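You operate a simulated robot arm through the tools that you are given. There is no shell and no other tool.

You run a simulated robot arm. Do the job below in one go: nothing can be reset, and whatever is moved stays where it is left.

TASK
Coat the grain in the seed drum with 1 doses of clay.
Fine: Outlet shut and lid latched first; crank till the window shows an even coat, then free the latch.

The check looks at the end state, three seconds after you hand in, the way a careful person would. Anything else that was tipped, shoved, dropped, spilled or broken makes it a failure. A push-on lid holds only when it is set on centred and level and pressed home; a screw cap is set on level and turned clockwise until tight.

THE ROBOT
A 6-joint arm with a fingered hand, fixed in place. Base frame: the origin is on the floor under the middle of its stand, x ahead of it, y to its left, z up; the work surface is at about z = 753. Lengths are in mm, angles in rad, forces in N, time in s.
With the tool pointing down near the work surface it reaches from about 300 to 700 mm from the base axis. Its first joint turns from -2.897 to 2.897 rad. Payload 4 kg.
Tool frame: the origin (TCP) lies between the finger pads and is the grasp point; the fingertips stand 22 mm ahead of it; z points along the fingers, y is the line along which they close. The gripper opens to 112 mm; its body begins 60 mm behind the TCP. The gripper is a hand of 4 fingers: y runs from the thumb to the fingers, the wrist lies at [0, 0, -218] in the tool frame, and closing takes about 1.5 s.
Orientation is told as [roll, pitch, yaw] about the base's x, y, z axes, in that order, counted from this pose: with the fingers straight down and closing along the base's y, the tool's x points along the base's -x, its y along +y and its z along -z.

THE INTERFACE
- The arm moves only by the tool play_rows. Its argument "increments" is a list of rows, each a list of 7 numbers: the turn, a rotation vector about the tool's x, y, z in units of 90 degrees (1.0 is 90 degrees), then the shift along the tool's x, y, z in units of 200 mm (1.0 is 200 mm), then the finger opening in mm, from 0 to 112. In form: [[ax, ay, az, dx, dy, dz, hand], ...]. A call has 1 to 20 rows; each row is the pose to reach, as a shift and turn from the pose commanded when the call began, along the tool's axes at that moment. A call with a number of a shift or a turn outside -1 to 1 is refused whole. A row lasts 0.2 s, in which the tool goes at most 50 mm and 0.15 rad; a call with a longer step from one row to the next is refused whole, and so is a gripper value outside its range. Where a pose cannot be reached the arm comes as near as it can. A force on the tool above 40 N (or 10 N above the force at the start of the call, whichever is more), or a blocked arm, ends the call early, and 0.2 s more pass. Each finger travels about 45 mm/s and halts on what it meets, pressing with about 30 N; the grip force reading is that of the motor and also rises with nothing between the fingers. The clock runs only during rows and for 0.2 s after the last one: add rows that repeat a pose to give the fingers time. It gives the time, the measured TCP pose, the force on the tool (base axes), the opening and the grip force at its end, in the units of the frame above (readings bear some noise), with the torque about the TCP (base axes, N m) and any sound that the robot's microphone picked up.
- Cameras (640 x 400 px; columns grow to the right, rows downward): "scene" is fixed at [47.8, 650.9, 1688.7]; the picture's right is [-0.91, -0.41, 0.00], its down [-0.28, 0.62, -0.73] and it looks along [0.30, -0.67, -0.68] (base axes); focal length 318 px, centre (320, 200). "wrist" rides on the gripper at [69, 4, -83] in the tool frame; the picture's right is [-0.06, 1.00, 0.00], its down [-0.77, -0.05, -0.64] and it looks along [-0.64, -0.04, 0.77] (tool axes); focal length 243 px, centre (320, 200). There is no depth. A picture from a camera that has moved, and an enlarged one, comes with that camera's place and axes in the base frame and with its lens.
- camera(camera): a new picture of that camera. The clock stands still meanwhile.
- set_grasp(shape): the hand has 4 fingers and takes this shape, open, in about a second: jaw (thumb against the fingers, like two jaws); tri (thumb and two fingers); tip (a fingertip pinch); poke (one finger out to press); point (the index stretched); flat (the hand flat); cup (the hand cupped); fist (a fist). The gripper value then closes the fingers along that shape, each until it touches; the sizes above hold for jaw. It gives what a move gives, with no picture.
- zoom(camera, box): a new picture of the part [left, top, right, bottom] of that camera's present view, enlarged. The clock stands still meanwhile.
- finish_job(): hands the job in; it is judged then, once.

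Places have to be worked out from the pictures, the camera data and where the tool is seen. Open the gripper and draw the arm clear of the work before you hand the job in, unless the task says otherwise.

The tools are called after "Emit:" as name(argument=value, ...) on one line, values as JSON. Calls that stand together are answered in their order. play_rows: Moves the arm, as the interface text tells. Its arguments: {"type":"object","properties":{"increments":{"type":"array","items":{"type":"array","items":{"type":"number"}}}},"required":["increments"]} The other tools are called the same way: set_grasp (shape) gives the hand a shape; camera (camera) takes a picture; zoom (camera, box) takes an enlarged picture of a part of a camera's view; finish_job () hands the job in.

At the start:

```text
t: 0.0
ee_pos: [403.8, -46.0, 1281.9]
orientation: [-0.002, -0.001, -0.002]
ft_force: [0.4, -0.3, -0.2]
torque: [-0.04, 0.02, -0.02]
opening: 112.3
gripper_force: 0.0
shape: jaw
```

scene: 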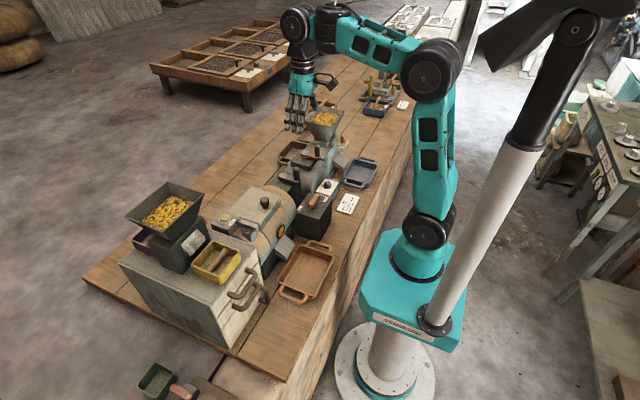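
wrist: 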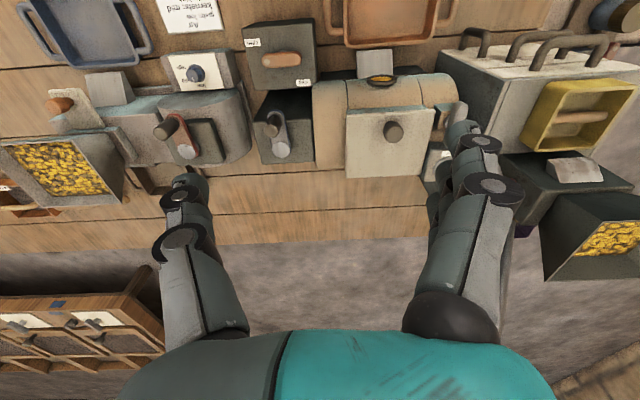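

I will begin by looking at the scene more closely with enlarged pictures of the machines.

Emit:
zoom(camera="scene", box=[100, 160, 360, 360])

Emit:
zoom(camera="scene", box=[250, 90, 420, 220])

Emit:
zoom(camera="wrist", box=[220, 0, 480, 180])

Emit:
zoom(camera="wrist", box=[0, 0, 320, 220])

```text
2.00 times, centred on (230, 260) of scene
camera zoom: at [47.8, 650.9, 1688.7], right [-0.91, -0.41, 0.0], down [-0.28, 0.62, -0.73], along [0.3, -0.67, -0.68], focal length 636 px, centre (500, 80)
```

zoom: 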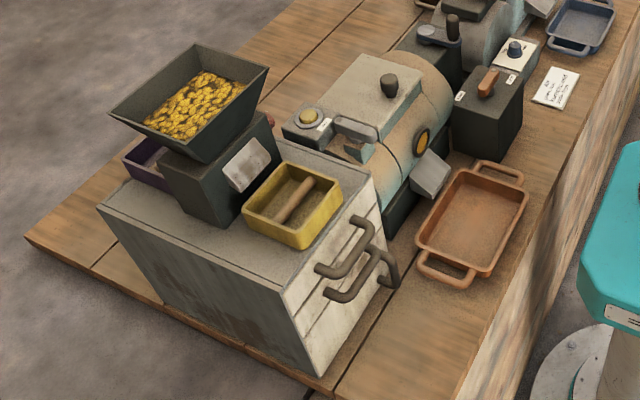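

```text
3.08 times, centred on (335, 155) of scene
camera zoom: at [47.8, 650.9, 1688.7], right [-0.91, -0.41, 0.0], down [-0.28, 0.62, -0.73], along [0.3, -0.67, -0.68], focal length 978 px, centre (274, 338)
```

zoom: 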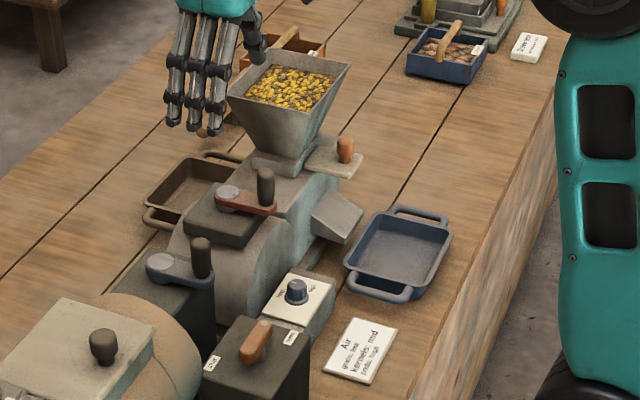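

```text
2.22 times, centred on (350, 90) of wrist
camera zoom: at [335.4, -40.6, 1364.9], right [0.06, 1.0, 0.0], down [0.77, -0.05, 0.64], along [0.64, -0.04, -0.77], focal length 539 px, centre (253, 444)
```

zoom: 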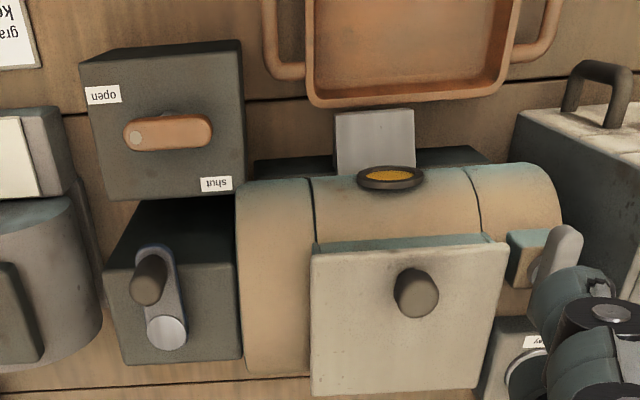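

```text
1.82 times, centred on (160, 110) of wrist
camera zoom: at [335.4, -40.6, 1364.9], right [0.06, 1.0, 0.0], down [0.77, -0.05, 0.64], along [0.64, -0.04, -0.77], focal length 441 px, centre (611, 364)
```

zoom: 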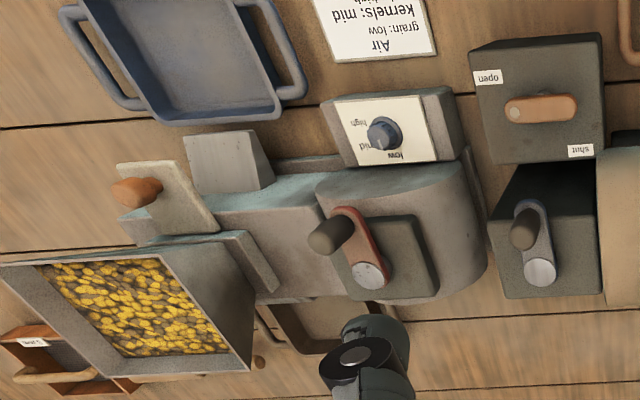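

I need finer detail of the drum, its latch, the outlet lever with labels, and the clay dispenser button.

Emit:
zoom(camera="scene", box=[210, 180, 310, 250])

Emit:
zoom(camera="scene", box=[290, 170, 370, 226])

Emit:
zoom(camera="wrist", box=[400, 40, 640, 200])

Emit:
zoom(camera="scene", box=[120, 170, 280, 290])

```text
5.71 times, centred on (260, 215) of scene
camera zoom: at [47.8, 650.9, 1688.7], right [-0.91, -0.41, 0.0], down [-0.28, 0.62, -0.73], along [0.3, -0.67, -0.68], focal length 1817 px, centre (663, 114)
```

zoom: 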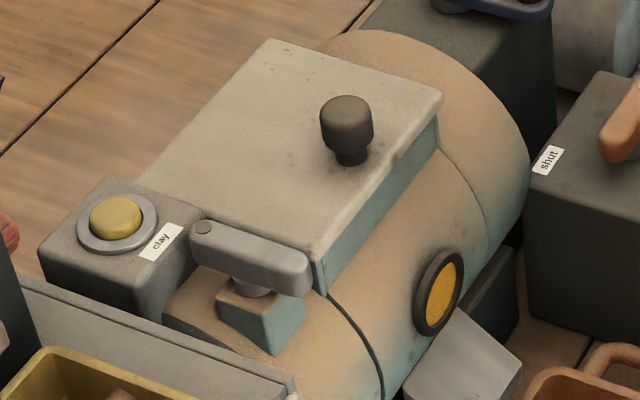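

```text
7.14 times, centred on (330, 198) of scene
camera zoom: at [47.8, 650.9, 1688.7], right [-0.91, -0.41, 0.0], down [-0.28, 0.62, -0.73], along [0.3, -0.67, -0.68], focal length 2271 px, centre (249, 214)
```

zoom: 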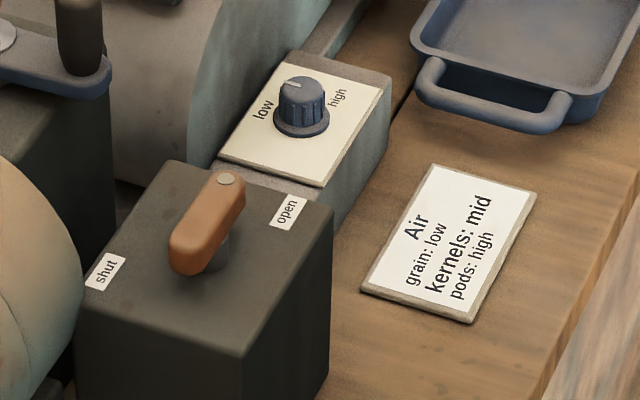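

```text
2.50 times, centred on (520, 120) of wrist
camera zoom: at [335.4, -40.6, 1364.9], right [0.06, 1.0, 0.0], down [0.77, -0.05, 0.64], along [0.64, -0.04, -0.77], focal length 606 px, centre (-180, 400)
```

zoom: 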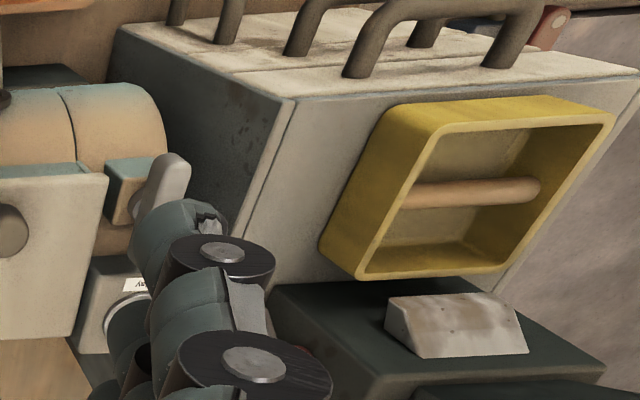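

```text
3.33 times, centred on (200, 230) of scene
camera zoom: at [47.8, 650.9, 1688.7], right [-0.91, -0.41, 0.0], down [-0.28, 0.62, -0.73], along [0.3, -0.67, -0.68], focal length 1060 px, centre (720, 100)
```

zoom: 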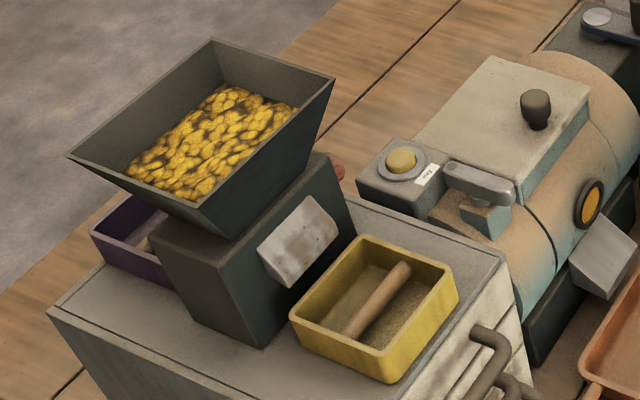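

The drum has a knobbed lid, a swivel latch bar at its left end, a yellow "clay" button beside it, a vertical-axis crank on the right, and an outlet lever on a box marked open and shut. I estimate these all lie near z≈1000, so I'll move the hand high above them for a closer wrist view.

Emit:
play_rows(increments=[[0, 0, 0, -0.15, 0.15, 0, 112], [0, 0, 0, -0.3, 0.3, 0, 112], [0, 0, 0, -0.45, 0.45, 0, 112], [0, 0, 0, -0.6, 0.6, 0, 112], [0, 0, 0, -0.6, 0.6, 0, 112]])

Emit:
camera(camera="wrist")

Emit:
zoom(camera="wrist", box=[180, 0, 500, 200])

```text
t: 1.2
ee_pos: [523.6, 73.7, 1282.9]
orientation: [-0.003, 0.0, -0.002]
ft_force: [0.1, -0.2, 0.2]
torque: [-0.01, 0.02, 0.02]
opening: 111.9
gripper_force: 0.1
shape: jaw
```

```text
taken
camera wrist: at [456.2, 79.1, 1365.0], right [0.06, 1.0, 0.0], down [0.76, -0.05, 0.64], along [0.64, -0.04, -0.77], focal length 243 px, centre (320, 200)
```

wrist: 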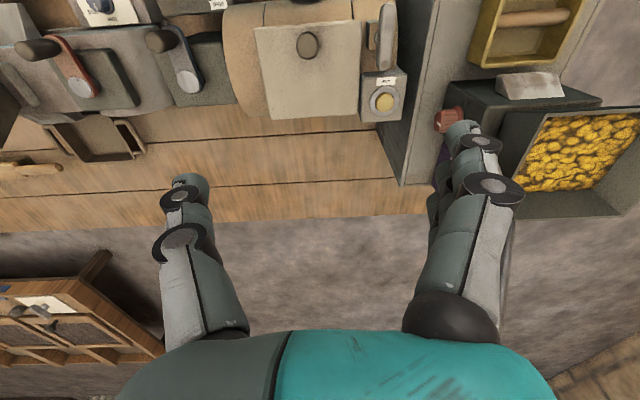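

```text
2.00 times, centred on (340, 100) of wrist
camera zoom: at [456.2, 79.1, 1365.0], right [0.06, 1.0, 0.0], down [0.76, -0.05, 0.64], along [0.64, -0.04, -0.77], focal length 485 px, centre (280, 400)
```

zoom: 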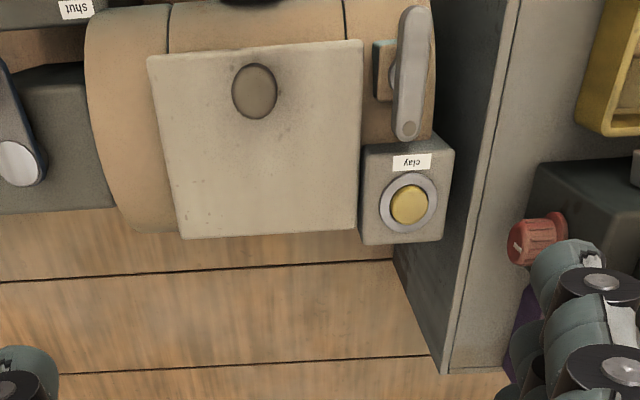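

The button top works out near (580,167,1000), the latch bar centre near (500,158,1005) lying along x, the crank axle near (541,-123) with its knob top near (480,-117,1031), and the outlet lever centre near (414,-106,906) with its pin end at the "open" side. I'll try the poke shape up here in free space to see where the pressing finger sits.

Emit:
set_grasp(shape="poke")

Emit:
camera(camera="wrist")

Emit:
zoom(camera="scene", box=[160, 60, 340, 200])

```text
t: 2.1
ee_pos: [524.0, 74.1, 1282.1]
orientation: [-0.002, 0.001, 0.0]
ft_force: [0.2, 0.0, 0.3]
torque: [-0.02, 0.02, 0.01]
opening: 0.2
gripper_force: 0.1
shape: poke
```

```text
taken
camera wrist: at [456.1, 78.8, 1364.8], right [0.06, 1.0, 0.0], down [0.77, -0.05, 0.64], along [0.64, -0.04, -0.77], focal length 243 px, centre (320, 200)
```

wrist: 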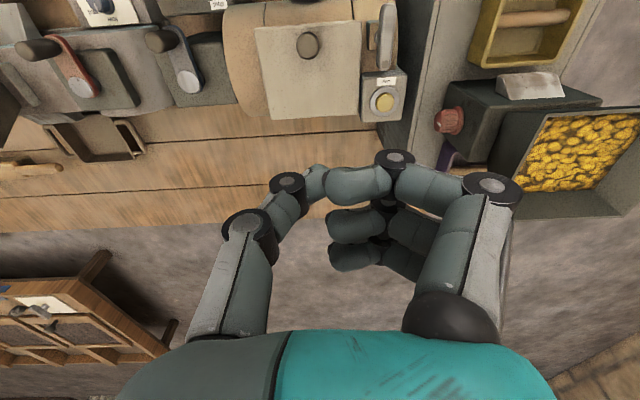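

```text
2.86 times, centred on (250, 130) of scene
camera zoom: at [47.8, 650.9, 1688.7], right [-0.91, -0.41, 0.0], down [-0.28, 0.62, -0.73], along [0.3, -0.67, -0.68], focal length 908 px, centre (520, 400)
```

zoom: 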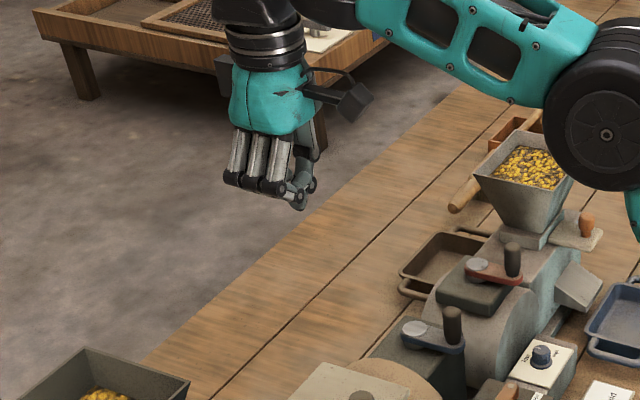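

In the poke shape the fingers look curled with the opening reading 0. I'll command the opening to 112 in place to see how the shape responds.

Emit:
play_rows(increments=[[0, 0, 0, 0, 0, 0, 112], [0, 0, 0, 0, 0, 0, 112], [0, 0, 0, 0, 0, 0, 112], [0, 0, 0, 0, 0, 0, 112], [0, 0, 0, 0, 0, 0, 112], [0, 0, 0, 0, 0, 0, 112]])

Emit:
camera(camera="wrist")

Emit:
zoom(camera="scene", box=[190, 60, 290, 130])

```text
t: 3.5
ee_pos: [524.2, 73.6, 1283.3]
orientation: [-0.002, 0.001, -0.001]
ft_force: [1.1, -0.9, 0.3]
torque: [-0.01, 0.01, 0.02]
opening: 0.0
gripper_force: 0.0
shape: poke
```

```text
taken
camera wrist: at [456.1, 78.8, 1364.8], right [0.06, 1.0, 0.0], down [0.77, -0.05, 0.64], along [0.64, -0.04, -0.77], focal length 243 px, centre (320, 200)
```

wrist: 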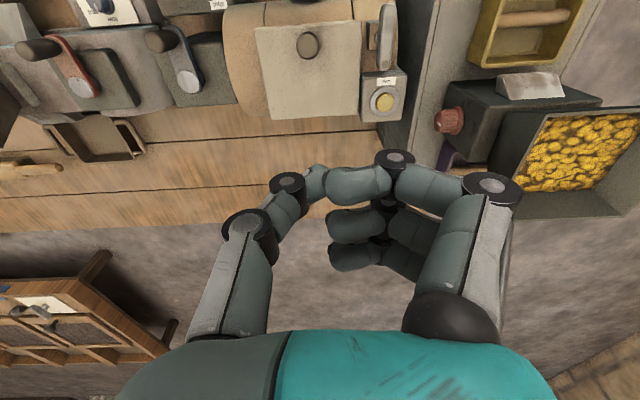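

```text
5.71 times, centred on (240, 95) of scene
camera zoom: at [47.8, 650.9, 1688.7], right [-0.91, -0.41, 0.0], down [-0.28, 0.62, -0.73], along [0.3, -0.67, -0.68], focal length 1817 px, centre (777, 800)
```

zoom: 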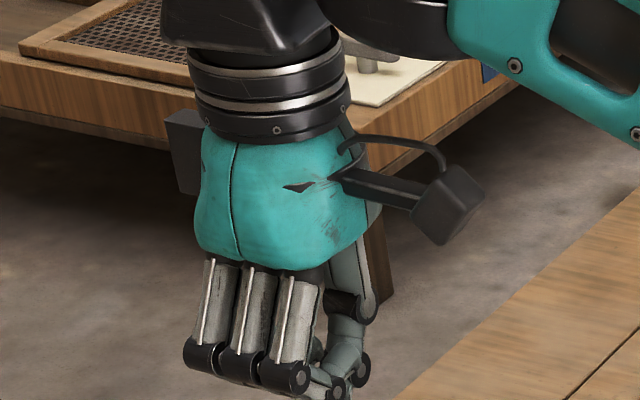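

The poke shape is a bent-knuckle hand with no clear straight finger. I'll try the point shape instead, which should stretch the index finger.

Emit:
set_grasp(shape="point")

Emit:
camera(camera="wrist")

Emit:
zoom(camera="scene", box=[190, 60, 290, 130])

```text
t: 4.4
ee_pos: [523.3, 74.6, 1281.9]
orientation: [-0.002, 0.002, -0.001]
ft_force: [0.6, 0.2, 0.6]
torque: [0.01, 0.0, 0.02]
opening: 105.9
gripper_force: 0.0
shape: point
```

```text
taken
camera wrist: at [456.1, 78.8, 1364.8], right [0.06, 1.0, 0.0], down [0.77, -0.05, 0.64], along [0.64, -0.04, -0.77], focal length 243 px, centre (320, 200)
```

wrist: 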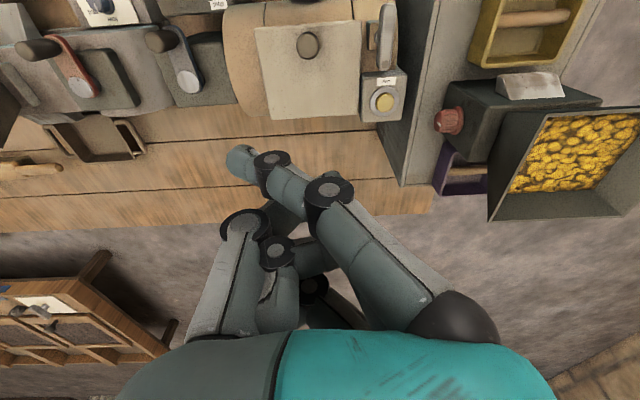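

```text
5.71 times, centred on (240, 95) of scene
camera zoom: at [47.8, 650.9, 1688.7], right [-0.91, -0.41, 0.0], down [-0.28, 0.62, -0.73], along [0.3, -0.67, -0.68], focal length 1817 px, centre (777, 800)
```

zoom: 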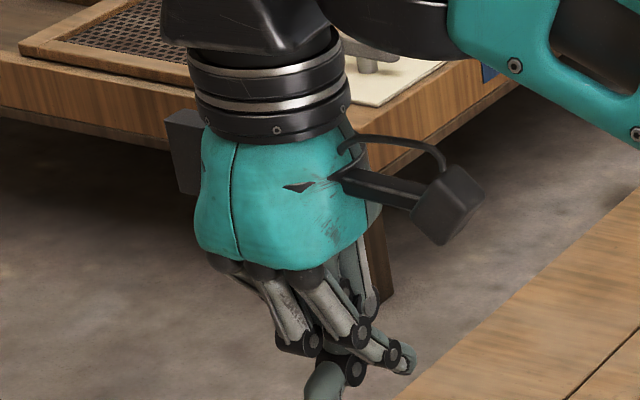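

The point shape stretches the index finger but slanted toward the thumb side, and it may still be moving. I'll let it settle and look again.

Emit:
play_rows(increments=[[0, 0, 0, 0, 0, 0, 112], [0, 0, 0, 0, 0, 0, 112], [0, 0, 0, 0, 0, 0, 112], [0, 0, 0, 0, 0, 0, 112], [0, 0, 0, 0, 0, 0, 112], [0, 0, 0, 0, 0, 0, 112]])

Emit:
zoom(camera="wrist", box=[120, 80, 520, 330])

Emit:
zoom(camera="scene", box=[200, 80, 280, 136])

```text
t: 5.8
ee_pos: [522.9, 72.9, 1282.0]
orientation: [-0.001, 0.0, 0.0]
ft_force: [0.5, 0.7, -0.6]
torque: [-0.01, -0.02, 0.03]
opening: 106.0
gripper_force: 0.0
shape: point
```

```text
1.60 times, centred on (320, 205) of wrist
camera zoom: at [456.1, 78.8, 1364.8], right [0.06, 1.0, 0.0], down [0.77, -0.05, 0.64], along [0.64, -0.04, -0.77], focal length 388 px, centre (320, 192)
```

zoom: 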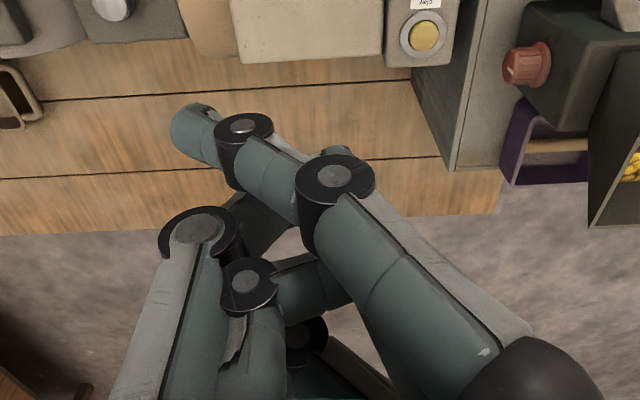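

```text
7.14 times, centred on (240, 108) of scene
camera zoom: at [47.8, 650.9, 1688.7], right [-0.91, -0.41, 0.0], down [-0.28, 0.62, -0.73], along [0.3, -0.67, -0.68], focal length 2271 px, centre (891, 857)
```

zoom: 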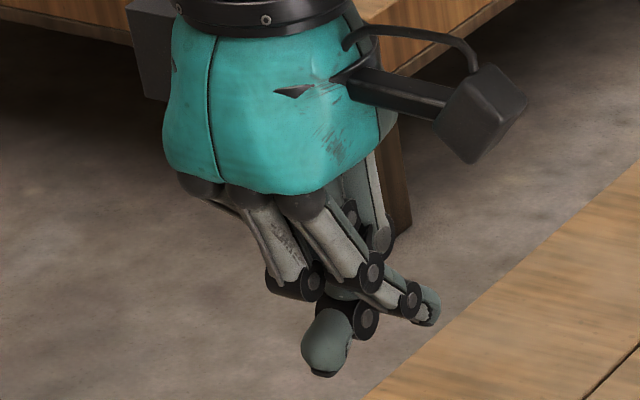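

The index in point shape slants well off the tool axis, so it is awkward for pressing down. I'll look at the tip shape, closing it, since a two-finger pinch could act both as a probe and as a gripper for the knobs.

Emit:
set_grasp(shape="tip")

Emit:
zoom(camera="wrist", box=[120, 80, 520, 330])

Emit:
zoom(camera="scene", box=[200, 80, 280, 136])

Emit:
play_rows(increments=[[0, 0, 0, 0, 0, 0, 0], [0, 0, 0, 0, 0, 0, 0], [0, 0, 0, 0, 0, 0, 0], [0, 0, 0, 0, 0, 0, 0], [0, 0, 0, 0, 0, 0, 0], [0, 0, 0, 0, 0, 0, 0], [0, 0, 0, 0, 0, 0, 0], [0, 0, 0, 0, 0, 0, 0]])

Emit:
zoom(camera="wrist", box=[120, 80, 520, 330])

Emit:
zoom(camera="scene", box=[200, 80, 280, 136])

```text
t: 6.7
ee_pos: [524.4, 74.9, 1281.1]
orientation: [-0.002, 0.001, 0.001]
ft_force: [-0.1, 0.4, 0.9]
torque: [-0.01, -0.02, 0.0]
opening: 111.7
gripper_force: 0.0
shape: tip
```

```text
1.60 times, centred on (320, 205) of wrist
camera zoom: at [456.1, 78.8, 1364.8], right [0.06, 1.0, 0.0], down [0.77, -0.05, 0.64], along [0.64, -0.04, -0.77], focal length 388 px, centre (320, 192)
```

zoom: 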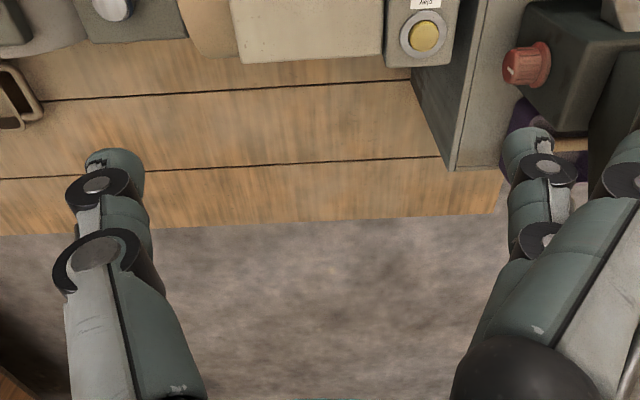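

```text
7.14 times, centred on (240, 108) of scene
camera zoom: at [47.8, 650.9, 1688.7], right [-0.91, -0.41, 0.0], down [-0.28, 0.62, -0.73], along [0.3, -0.67, -0.68], focal length 2271 px, centre (891, 857)
```

zoom: 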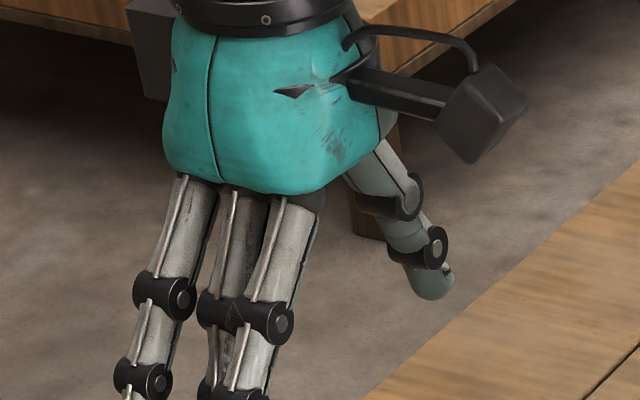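

```text
t: 8.5
ee_pos: [523.8, 73.0, 1282.0]
orientation: [-0.002, 0.0, 0.001]
ft_force: [-0.1, 0.5, 0.4]
torque: [0.0, 0.01, 0.0]
opening: 0.0
gripper_force: 30.4
shape: tip
```

```text
1.60 times, centred on (320, 205) of wrist
camera zoom: at [456.1, 78.8, 1364.8], right [0.06, 1.0, 0.0], down [0.77, -0.05, 0.64], along [0.64, -0.04, -0.77], focal length 388 px, centre (320, 192)
```

zoom: 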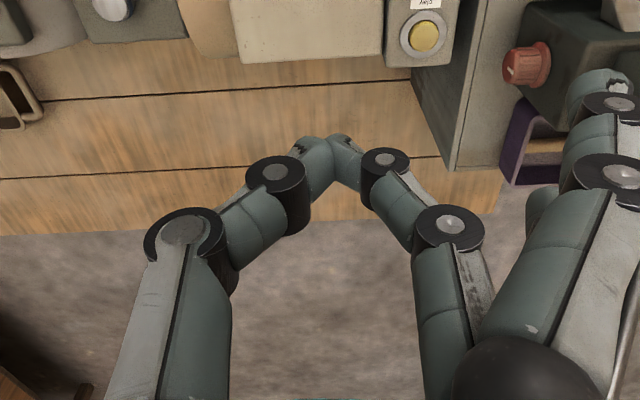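

```text
7.14 times, centred on (240, 108) of scene
camera zoom: at [47.8, 650.9, 1688.7], right [-0.91, -0.41, 0.0], down [-0.28, 0.62, -0.73], along [0.3, -0.67, -0.68], focal length 2271 px, centre (891, 857)
```

zoom: 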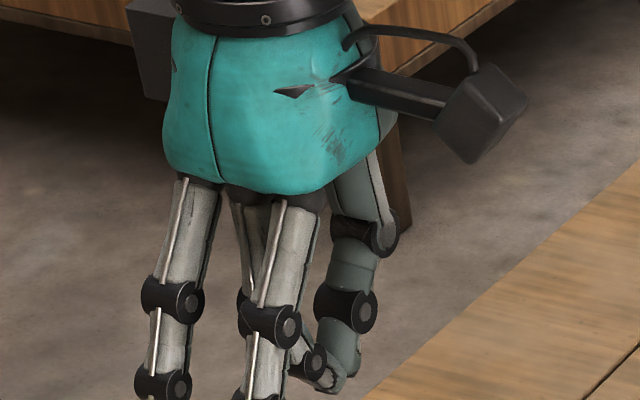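

In the tip shape the unused fingers stay stretched and would knock things, so it's unsuitable. Next I'll check jaw fully closed as a probe.

Emit:
set_grasp(shape="jaw")

Emit:
play_rows(increments=[[0, 0, 0, 0, 0, 0, 0], [0, 0, 0, 0, 0, 0, 0], [0, 0, 0, 0, 0, 0, 0], [0, 0, 0, 0, 0, 0, 0], [0, 0, 0, 0, 0, 0, 0], [0, 0, 0, 0, 0, 0, 0], [0, 0, 0, 0, 0, 0, 0], [0, 0, 0, 0, 0, 0, 0]])

Emit:
zoom(camera="wrist", box=[120, 80, 520, 330])

Emit:
zoom(camera="scene", box=[200, 80, 280, 136])

Emit:
set_grasp(shape="tri")

Emit:
play_rows(increments=[[0, 0, 0, 0, 0, 0, 0], [0, 0, 0, 0, 0, 0, 0], [0, 0, 0, 0, 0, 0, 0], [0, 0, 0, 0, 0, 0, 0], [0, 0, 0, 0, 0, 0, 0], [0, 0, 0, 0, 0, 0, 0], [0, 0, 0, 0, 0, 0, 0], [0, 0, 0, 0, 0, 0, 0]])

Emit:
zoom(camera="wrist", box=[120, 80, 520, 330])

Emit:
zoom(camera="scene", box=[200, 80, 280, 136])

```text
t: 9.4
ee_pos: [523.9, 72.4, 1281.4]
orientation: [-0.003, 0.002, 0.0]
ft_force: [0.3, 0.2, -0.4]
torque: [-0.01, -0.01, 0.0]
opening: 112.0
gripper_force: 0.0
shape: jaw
```

```text
t: 11.2
ee_pos: [524.9, 74.0, 1280.7]
orientation: [-0.002, 0.002, -0.001]
ft_force: [-0.7, -0.4, 0.4]
torque: [0.0, -0.02, 0.03]
opening: 0.0
gripper_force: 29.7
shape: jaw
```

```text
1.60 times, centred on (320, 205) of wrist
camera zoom: at [456.1, 78.8, 1364.8], right [0.06, 1.0, 0.0], down [0.77, -0.05, 0.64], along [0.64, -0.04, -0.77], focal length 388 px, centre (320, 192)
```

zoom: 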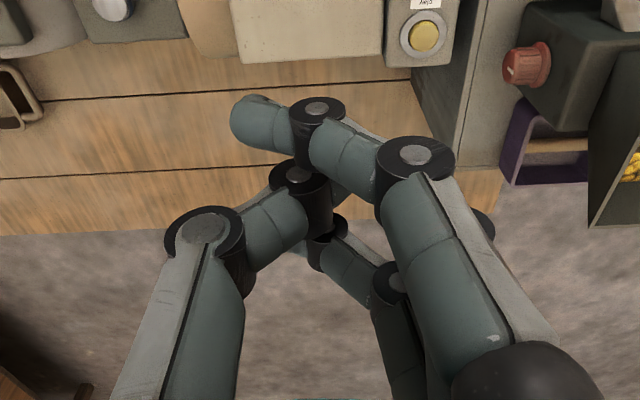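

```text
7.14 times, centred on (240, 108) of scene
camera zoom: at [47.8, 650.9, 1688.7], right [-0.91, -0.41, 0.0], down [-0.28, 0.62, -0.73], along [0.3, -0.67, -0.68], focal length 2271 px, centre (891, 857)
```

zoom: 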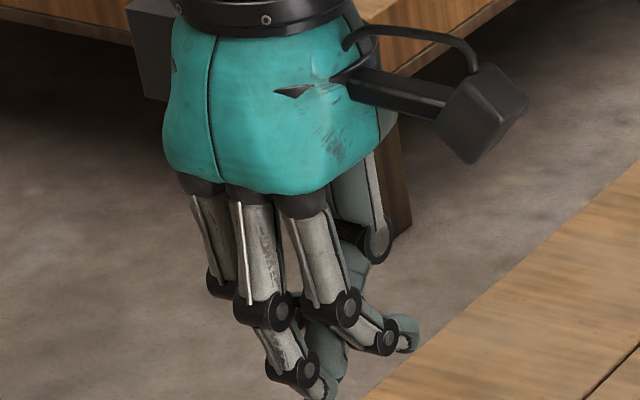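

```text
t: 12.1
ee_pos: [523.9, 74.1, 1281.2]
orientation: [-0.002, -0.001, 0.0]
ft_force: [-0.2, 0.2, 0.0]
torque: [0.01, 0.0, 0.03]
opening: 111.9
gripper_force: 0.0
shape: tri
```

```text
t: 13.9
ee_pos: [524.3, 75.3, 1280.7]
orientation: [-0.001, 0.0, -0.002]
ft_force: [0.0, 0.5, -0.6]
torque: [0.0, -0.03, 0.02]
opening: 0.0
gripper_force: 29.5
shape: tri
```

```text
1.60 times, centred on (320, 205) of wrist
camera zoom: at [456.1, 78.8, 1364.8], right [0.06, 1.0, 0.0], down [0.77, -0.05, 0.64], along [0.64, -0.04, -0.77], focal length 388 px, centre (320, 192)
```

zoom: 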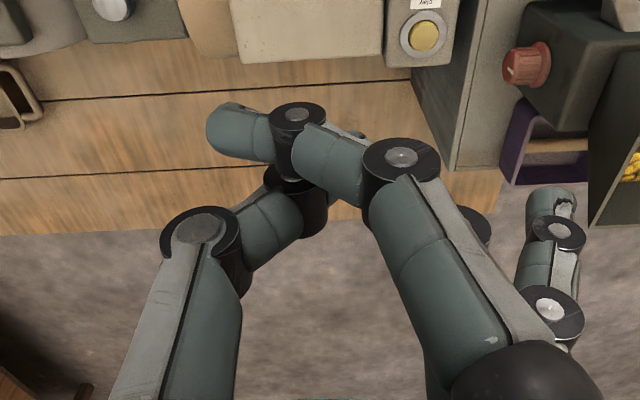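

```text
7.14 times, centred on (240, 108) of scene
camera zoom: at [47.8, 650.9, 1688.7], right [-0.91, -0.41, 0.0], down [-0.28, 0.62, -0.73], along [0.3, -0.67, -0.68], focal length 2271 px, centre (891, 857)
```

zoom: 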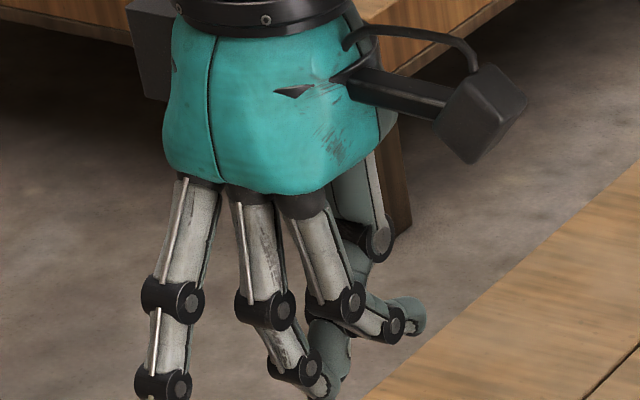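

Thumb in the jaw shape is a good single probe if the hand is yawed 90° so the thumb leads toward +x and the fingers trail over free space. I'll go back to open jaw, yaw +90° and move above the outlet lever for a close view.

Emit:
set_grasp(shape="jaw")

Emit:
play_rows(increments=[[0, 0, -0.0833, 0.064, -0.066, 0.055, 112], [0, 0, -0.1667, 0.128, -0.132, 0.11, 112], [0, 0, -0.25, 0.1925, -0.1975, 0.165, 112], [0, 0, -0.3333, 0.257, -0.263, 0.22, 112], [0, 0, -0.4167, 0.321, -0.329, 0.275, 112], [0, 0, -0.5, 0.385, -0.395, 0.33, 112], [0, 0, -0.5833, 0.449, -0.461, 0.385, 112], [0, 0, -0.6667, 0.513, -0.527, 0.44, 112], [0, 0, -0.75, 0.5775, -0.5925, 0.495, 112], [0, 0, -0.8333, 0.642, -0.658, 0.55, 112], [0, 0, -0.9167, 0.706, -0.724, 0.605, 112], [0, 0, -1.0, 0.77, -0.79, 0.66, 112], [0, 0, -1.0, 0.77, -0.79, 0.66, 112]])

Emit:
camera(camera="wrist")

Emit:
camera(camera="scene")

```text
t: 14.8
ee_pos: [522.9, 73.4, 1281.5]
orientation: [-0.001, 0.0, -0.002]
ft_force: [0.2, 0.1, 0.3]
torque: [-0.02, 0.0, -0.01]
opening: 111.8
gripper_force: 0.0
shape: jaw
```

```text
t: 17.6
ee_pos: [395.9, -47.7, 1218.1]
orientation: [0.015, -0.063, 1.555]
ft_force: [-0.1, 0.2, -1.1]
torque: [0.0, 0.05, 0.0]
opening: 111.8
gripper_force: 0.0
shape: jaw
out of reach, approached as far as the arm can: row 11, 12, 13
```

```text
taken
camera wrist: at [392.8, -120.7, 1297.0], right [-1.0, 0.08, 0.02], down [0.07, 0.72, 0.69], along [0.04, 0.69, -0.73], focal length 243 px, centre (320, 200)
```

wrist: 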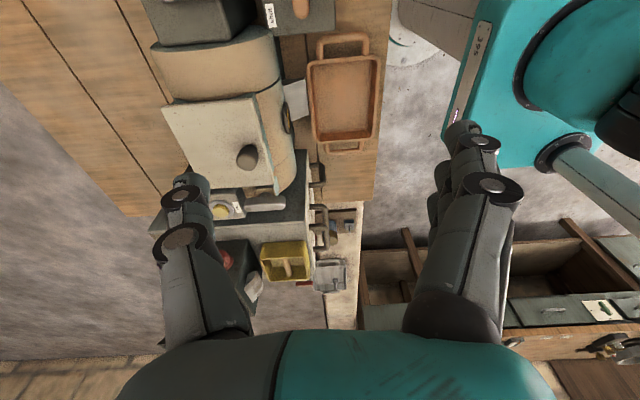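

```text
taken
```

scene: 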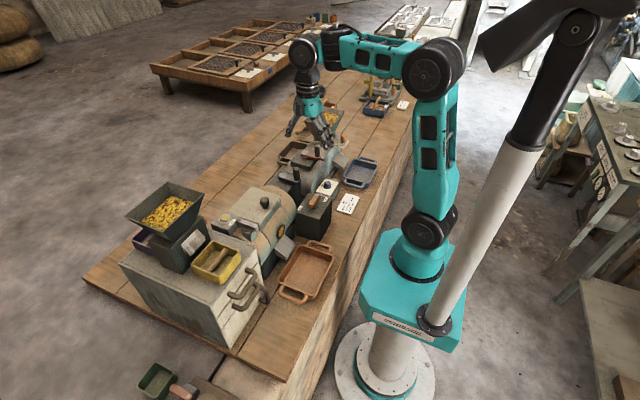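

The arm could not quite reach that pose at yaw 90°, apparently because the yaw relative to the arm direction is near a wrist limit on this side. I'll turn the yaw back about 25° in place and read the pose.

Emit:
play_rows(increments=[[0, 0, 0.07, 0, 0, 0, 112], [0, 0, 0.14, 0, 0, 0, 112], [0, 0, 0.21, 0, 0, 0, 112], [0, 0, 0.28, 0, 0, 0, 112], [0, 0, 0.28, 0, 0, 0, 112]])

```text
t: 18.8
ee_pos: [396.2, -48.0, 1216.5]
orientation: [0.044, -0.052, 1.112]
ft_force: [0.5, 0.3, -0.2]
torque: [0.02, 0.0, -0.01]
opening: 111.9
gripper_force: 0.2
shape: jaw
```

The commanded pose now is the reached one, at yaw 64° with a slight tilt. I'll take out the tilt and continue toward (380,-84,1150).

Emit:
play_rows(increments=[[0.007, 0.008, 0, 0.049, -0.002, 0.084, 112], [0.014, 0.016, 0, 0.098, -0.004, 0.168, 112], [0.021, 0.025, 0, 0.148, -0.006, 0.251, 112], [0.028, 0.033, 0, 0.197, -0.008, 0.335, 112], [0.028, 0.033, 0, 0.197, -0.008, 0.335, 112]])

Emit:
camera(camera="wrist")

```text
t: 20.0
ee_pos: [379.8, -80.1, 1147.2]
orientation: [-0.004, 0.001, 1.115]
ft_force: [0.3, 0.2, 1.3]
torque: [-0.01, -0.02, -0.02]
opening: 112.0
gripper_force: 0.1
shape: jaw
```

```text
taken
camera wrist: at [345.8, -139.0, 1230.8], right [-0.87, 0.5, 0.0], down [0.38, 0.67, 0.64], along [0.32, 0.55, -0.77], focal length 243 px, centre (320, 200)
```

wrist: 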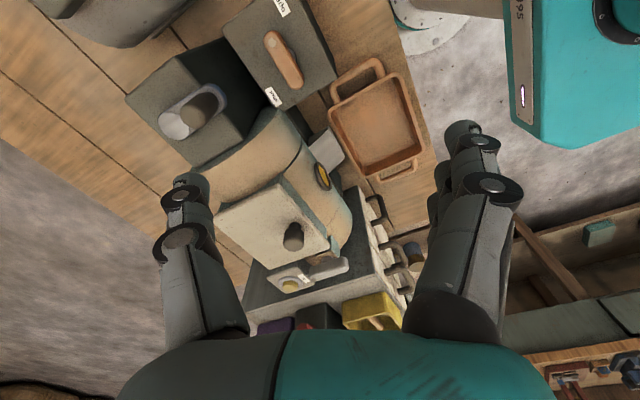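

Reached now. I'll zoom in on the outlet lever and crank.

Emit:
zoom(camera="wrist", box=[110, 0, 430, 200])

Emit:
zoom(camera="wrist", box=[210, 0, 350, 110])

```text
2.00 times, centred on (270, 100) of wrist
camera zoom: at [345.8, -139.0, 1230.8], right [-0.87, 0.5, 0.0], down [0.38, 0.67, 0.64], along [0.32, 0.55, -0.77], focal length 485 px, centre (420, 400)
```

zoom: 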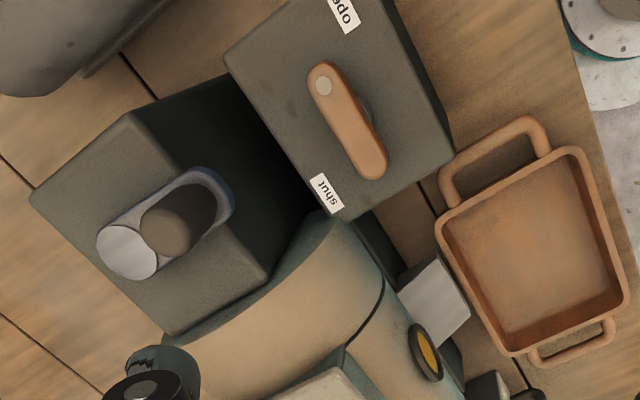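

```text
3.64 times, centred on (280, 55) of wrist
camera zoom: at [345.8, -139.0, 1230.8], right [-0.87, 0.5, 0.0], down [0.38, 0.67, 0.64], along [0.32, 0.55, -0.77], focal length 882 px, centre (466, 727)
```

zoom: 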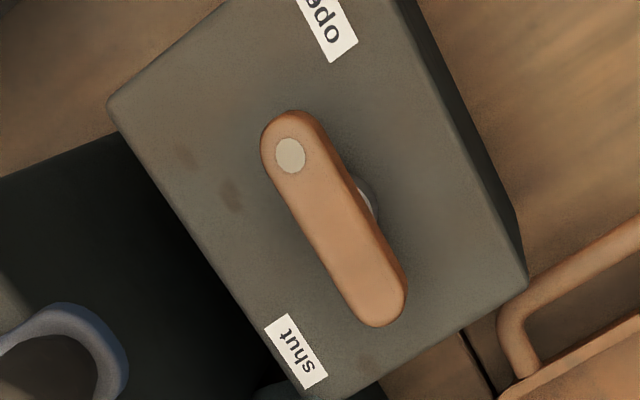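

The white dot marks the lever's pointer end, near "open"; the pivot is around (413,-107) with the lever about 67 mm long, top near z 906 and box top near 869. I'll lower the hand so that the thumb comes down on the +x side of the lever's +y end, stopping first at z≈1000.

Emit:
play_rows(increments=[[0, 0, 0, -0.065, 0.02, 0.0, 112], [0, 0, 0, -0.13, 0.0415, 0.1, 112], [0, 0, 0, -0.13, 0.0415, 0.3, 112], [0, 0, 0, -0.13, 0.0415, 0.5, 112], [0, 0, 0, -0.13, 0.0415, 0.66, 112], [0, 0, 0, -0.13, 0.0415, 0.735, 112], [0, 0, 0, -0.13, 0.0415, 0.735, 112]])

Emit:
camera(camera="wrist")

Emit:
zoom(camera="scene", box=[250, 130, 390, 240])

```text
t: 21.6
ee_pos: [383.2, -52.0, 999.9]
orientation: [-0.003, 0.002, 1.114]
ft_force: [-0.2, -0.8, -0.1]
torque: [0.01, 0.02, 0.03]
opening: 111.9
gripper_force: 0.0
shape: jaw
```

```text
taken
camera wrist: at [350.1, -111.6, 1083.7], right [-0.87, 0.5, 0.0], down [0.38, 0.67, 0.64], along [0.32, 0.55, -0.77], focal length 243 px, centre (320, 200)
```

wrist: 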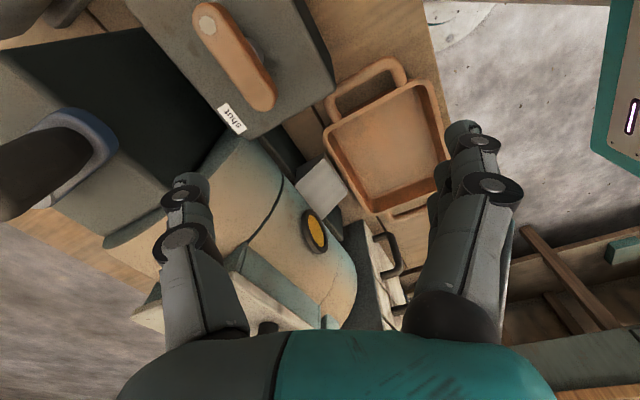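

```text
3.64 times, centred on (320, 185) of scene
camera zoom: at [47.8, 650.9, 1688.7], right [-0.91, -0.41, 0.0], down [-0.28, 0.62, -0.73], along [0.3, -0.67, -0.68], focal length 1156 px, centre (320, 254)
```

zoom: 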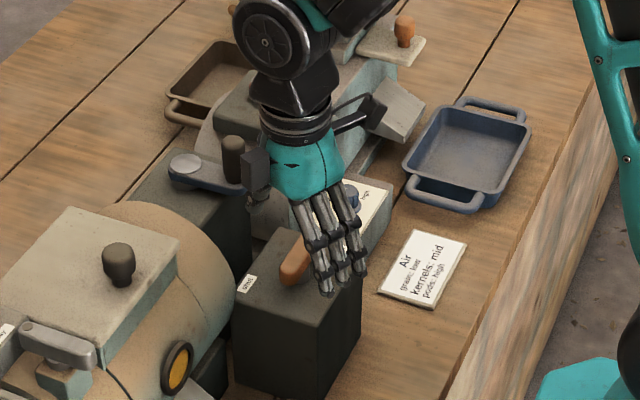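

The thumb is over the +x side of the lever with clear space around. I'll lower to about z=940 and look again.

Emit:
play_rows(increments=[[0, 0, 0, 0, 0, 0.1, 112], [0, 0, 0, 0, 0, 0.2, 112], [0, 0, 0, 0, 0, 0.3, 112], [0, 0, 0, 0, 0, 0.3, 112]])

Emit:
camera(camera="wrist")

Emit:
zoom(camera="scene", box=[270, 150, 370, 220])

```text
t: 22.6
ee_pos: [384.5, -52.1, 941.2]
orientation: [-0.004, 0.001, 1.114]
ft_force: [0.6, 0.0, -0.8]
torque: [0.02, 0.0, 0.02]
opening: 112.0
gripper_force: 0.1
shape: jaw
```

```text
taken
camera wrist: at [350.8, -112.0, 1023.6], right [-0.87, 0.5, 0.0], down [0.38, 0.67, 0.64], along [0.32, 0.55, -0.77], focal length 243 px, centre (320, 200)
```

wrist: 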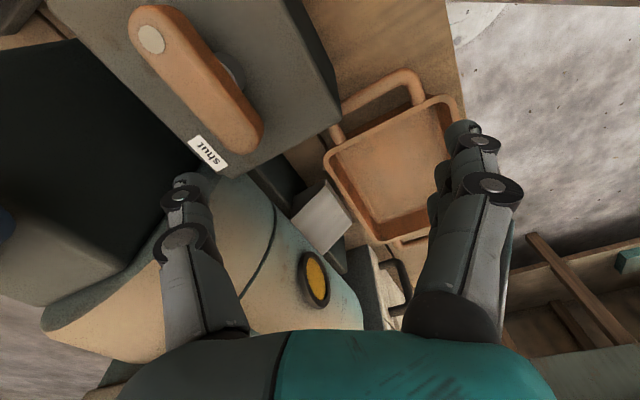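

```text
5.71 times, centred on (320, 185) of scene
camera zoom: at [47.8, 650.9, 1688.7], right [-0.91, -0.41, 0.0], down [-0.28, 0.62, -0.73], along [0.3, -0.67, -0.68], focal length 1817 px, centre (320, 286)
```

zoom: 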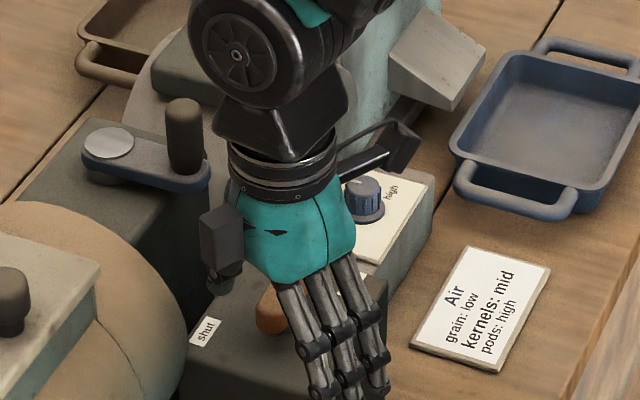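

The thumb tip sits near (447,-83), about 13 mm clear of the lever side. I'll lower to tip z≈886 and start pushing the lever's +y end toward the robot along its arc.

Emit:
play_rows(increments=[[0, 0, 0, 0, 0, 0.055, 112], [0, 0, 0, 0, 0, 0.11, 112], [0, 0, 0, 0, 0, 0.165, 112], [0, 0, 0, 0, 0, 0.165, 112], [0, 0, 0, 0.0144, 0.029, 0.165, 112], [0, 0, 0, 0.0287, 0.0583, 0.165, 112], [0, 0, 0, 0.0255, 0.086, 0.165, 112], [0, 0, 0, 0.0223, 0.1133, 0.165, 112], [0, 0, 0, 0.0295, 0.14, 0.165, 112], [0, 0, 0, 0.0367, 0.1675, 0.165, 112]])

Emit:
camera(camera="wrist")

```text
t: 24.8
ee_pos: [350.8, -42.9, 907.9]
orientation: [-0.002, 0.002, 1.114]
ft_force: [0.8, 1.0, 0.8]
torque: [0.0, -0.01, 0.06]
opening: 112.1
gripper_force: 0.1
shape: jaw
```

```text
taken
camera wrist: at [317.5, -103.6, 991.1], right [-0.87, 0.5, 0.0], down [0.38, 0.67, 0.64], along [0.32, 0.56, -0.77], focal length 243 px, centre (320, 200)
```

wrist: 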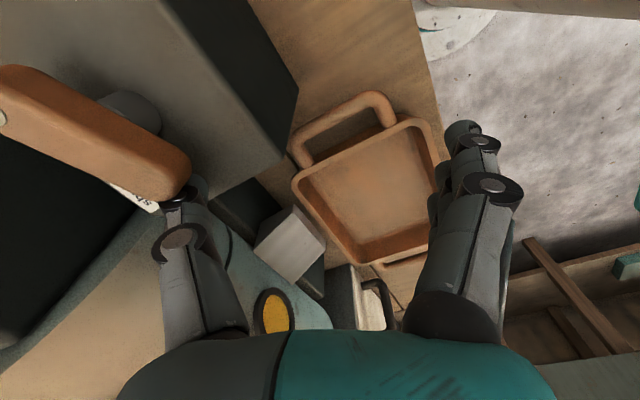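

The lever turned easily to about 118° with hardly any force. I'll continue the arc to the shut position.

Emit:
play_rows(increments=[[0, 0, 0, 0.016, 0.023, 0, 112], [0, 0, 0, 0.0321, 0.0461, 0, 112], [0, 0, 0, 0.055, 0.062, 0, 112], [0, 0, 0, 0.0779, 0.0781, 0, 112], [0, 0, 0, 0.098, 0.0845, 0, 112], [0, 0, 0, 0.1181, 0.0907, 0, 112], [0, 0, 0, 0.1181, 0.0907, 0, 112]])

Emit:
camera(camera="wrist")

Emit:
zoom(camera="scene", box=[270, 150, 370, 220])

```text
t: 26.4
ee_pos: [324.3, -57.2, 908.1]
orientation: [-0.003, 0.001, 1.115]
ft_force: [-0.1, 0.8, -0.4]
torque: [0.02, 0.03, 0.07]
opening: 111.9
gripper_force: 0.0
shape: jaw
```

```text
taken
camera wrist: at [290.9, -116.6, 991.4], right [-0.87, 0.5, 0.0], down [0.38, 0.67, 0.64], along [0.32, 0.55, -0.77], focal length 243 px, centre (320, 200)
```

wrist: 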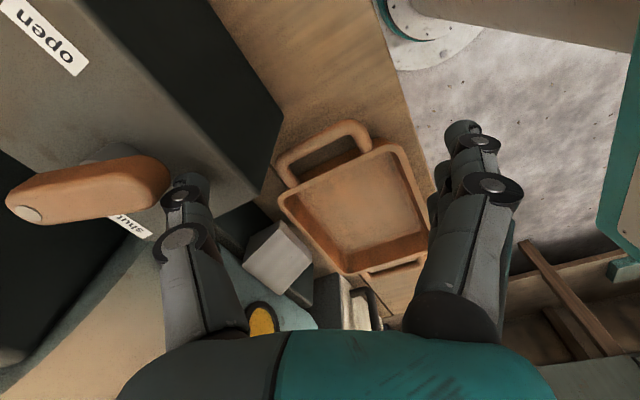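

```text
5.71 times, centred on (320, 185) of scene
camera zoom: at [47.8, 650.9, 1688.7], right [-0.91, -0.41, 0.0], down [-0.28, 0.62, -0.73], along [0.3, -0.67, -0.68], focal length 1817 px, centre (320, 286)
```

zoom: 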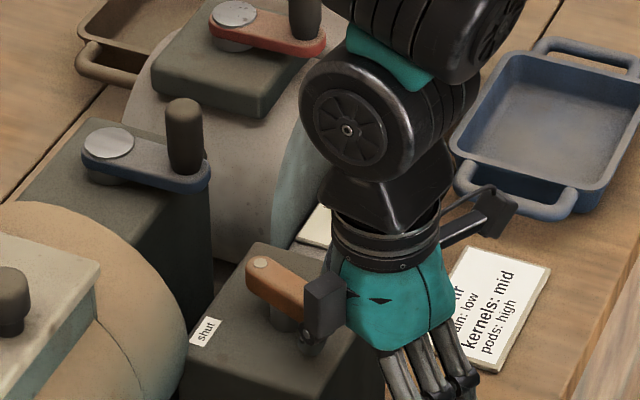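

The lever now points about 20–25° short of the shut position. I'll keep pushing its near end toward −y until it is fully round or meets its stop.

Emit:
play_rows(increments=[[0, 0, 0, 0.016, -0.013, 0, 112], [0, 0, 0, 0.031, -0.027, 0, 112], [0, 0, 0, 0.047, -0.04, 0, 112], [0, 0, 0, 0.066, -0.046, 0, 112], [0, 0, 0, 0.0853, -0.053, 0, 112], [0, 0, 0, 0.0853, -0.053, 0, 112]])

Emit:
camera(camera="wrist")

Emit:
zoom(camera="scene", box=[270, 150, 370, 220])

```text
t: 27.8
ee_pos: [325.2, -76.9, 907.8]
orientation: [-0.003, 0.001, 1.113]
ft_force: [-8.7, 10.2, 0.0]
torque: [0.07, 0.05, 0.32]
opening: 111.4
gripper_force: 0.1
shape: jaw
```

```text
taken
camera wrist: at [292.0, -136.7, 991.1], right [-0.87, 0.5, 0.0], down [0.38, 0.67, 0.64], along [0.32, 0.56, -0.77], focal length 243 px, centre (320, 200)
```

wrist: 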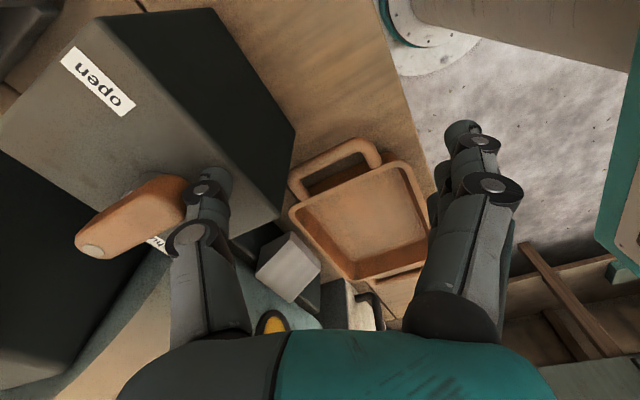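

```text
5.71 times, centred on (320, 185) of scene
camera zoom: at [47.8, 650.9, 1688.7], right [-0.91, -0.41, 0.0], down [-0.28, 0.62, -0.73], along [0.3, -0.67, -0.68], focal length 1817 px, centre (320, 286)
```

zoom: 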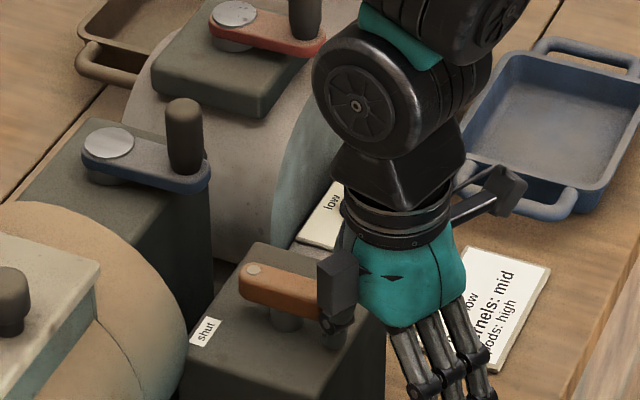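

The lever now points along +x toward "shut" and the force has risen to about 13 N, which suggests the stop. I'll press 4 mm more to confirm it's seated, then check.

Emit:
play_rows(increments=[[0, 0, 0, 0.009, -0.004, 0, 112], [0, 0, 0, 0.018, -0.009, 0, 112], [0, 0, 0, 0.018, -0.009, 0, 112]])

Emit:
zoom(camera="scene", box=[270, 150, 370, 220])

```text
t: 28.6
ee_pos: [325.5, -81.9, 908.3]
orientation: [-0.004, 0.001, 1.114]
ft_force: [-11.6, 12.4, 3.7]
torque: [-0.07, -0.11, 0.32]
opening: 111.5
gripper_force: 0.0
shape: jaw
```

```text
5.71 times, centred on (320, 185) of scene
camera zoom: at [47.8, 650.9, 1688.7], right [-0.91, -0.41, 0.0], down [-0.28, 0.62, -0.73], along [0.3, -0.67, -0.68], focal length 1817 px, centre (320, 286)
```

zoom: 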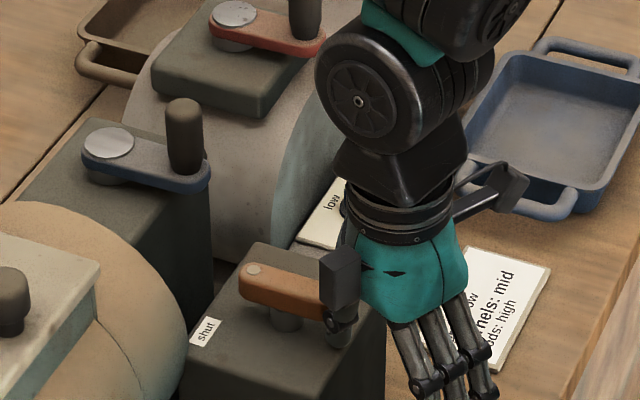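

The lever didn't move further, so it is at its shut stop. I'll back the thumb off toward +y, then rise.

Emit:
play_rows(increments=[[0, 0, 0, -0.045, 0.022, 0, 112], [0, 0, 0, -0.11, 0.054, 0, 112], [0, 0, 0, -0.11, 0.054, -0.15, 112], [0, 0, 0, -0.11, 0.054, -0.35, 112], [0, 0, 0, -0.11, 0.054, -0.55, 112], [0, 0, 0, -0.11, 0.054, -0.75, 112], [0, 0, 0, -0.11, 0.054, -0.95, 112], [0, 0, 0, -0.11, 0.054, -1.0, 112]])

Emit:
zoom(camera="scene", box=[270, 150, 370, 220])

Emit:
camera(camera="wrist")

```text
t: 30.4
ee_pos: [327.5, -56.1, 1108.8]
orientation: [-0.001, 0.002, 1.115]
ft_force: [-0.1, 0.3, 0.1]
torque: [0.02, 0.0, 0.0]
opening: 112.0
gripper_force: 0.1
shape: jaw
```

```text
5.71 times, centred on (320, 185) of scene
camera zoom: at [47.8, 650.9, 1688.7], right [-0.91, -0.41, 0.0], down [-0.28, 0.62, -0.73], along [0.3, -0.67, -0.68], focal length 1817 px, centre (320, 286)
```

zoom: 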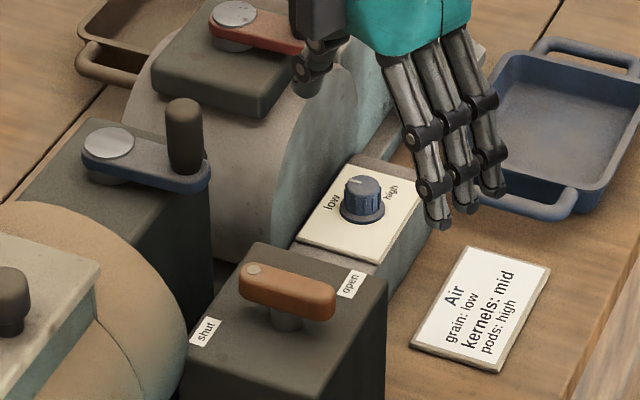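

```text
taken
camera wrist: at [292.9, -115.4, 1191.2], right [-0.87, 0.5, 0.0], down [0.38, 0.67, 0.64], along [0.32, 0.55, -0.77], focal length 243 px, centre (320, 200)
```

wrist: 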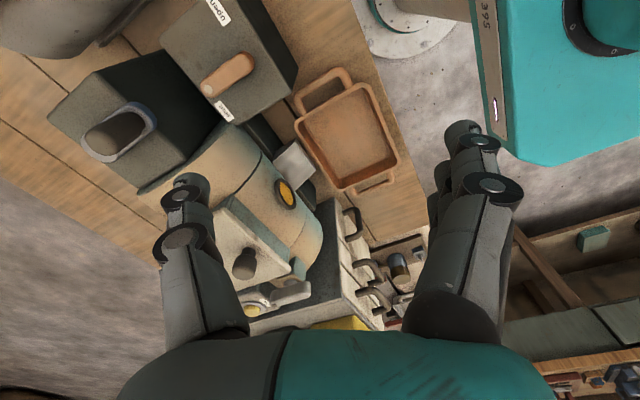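

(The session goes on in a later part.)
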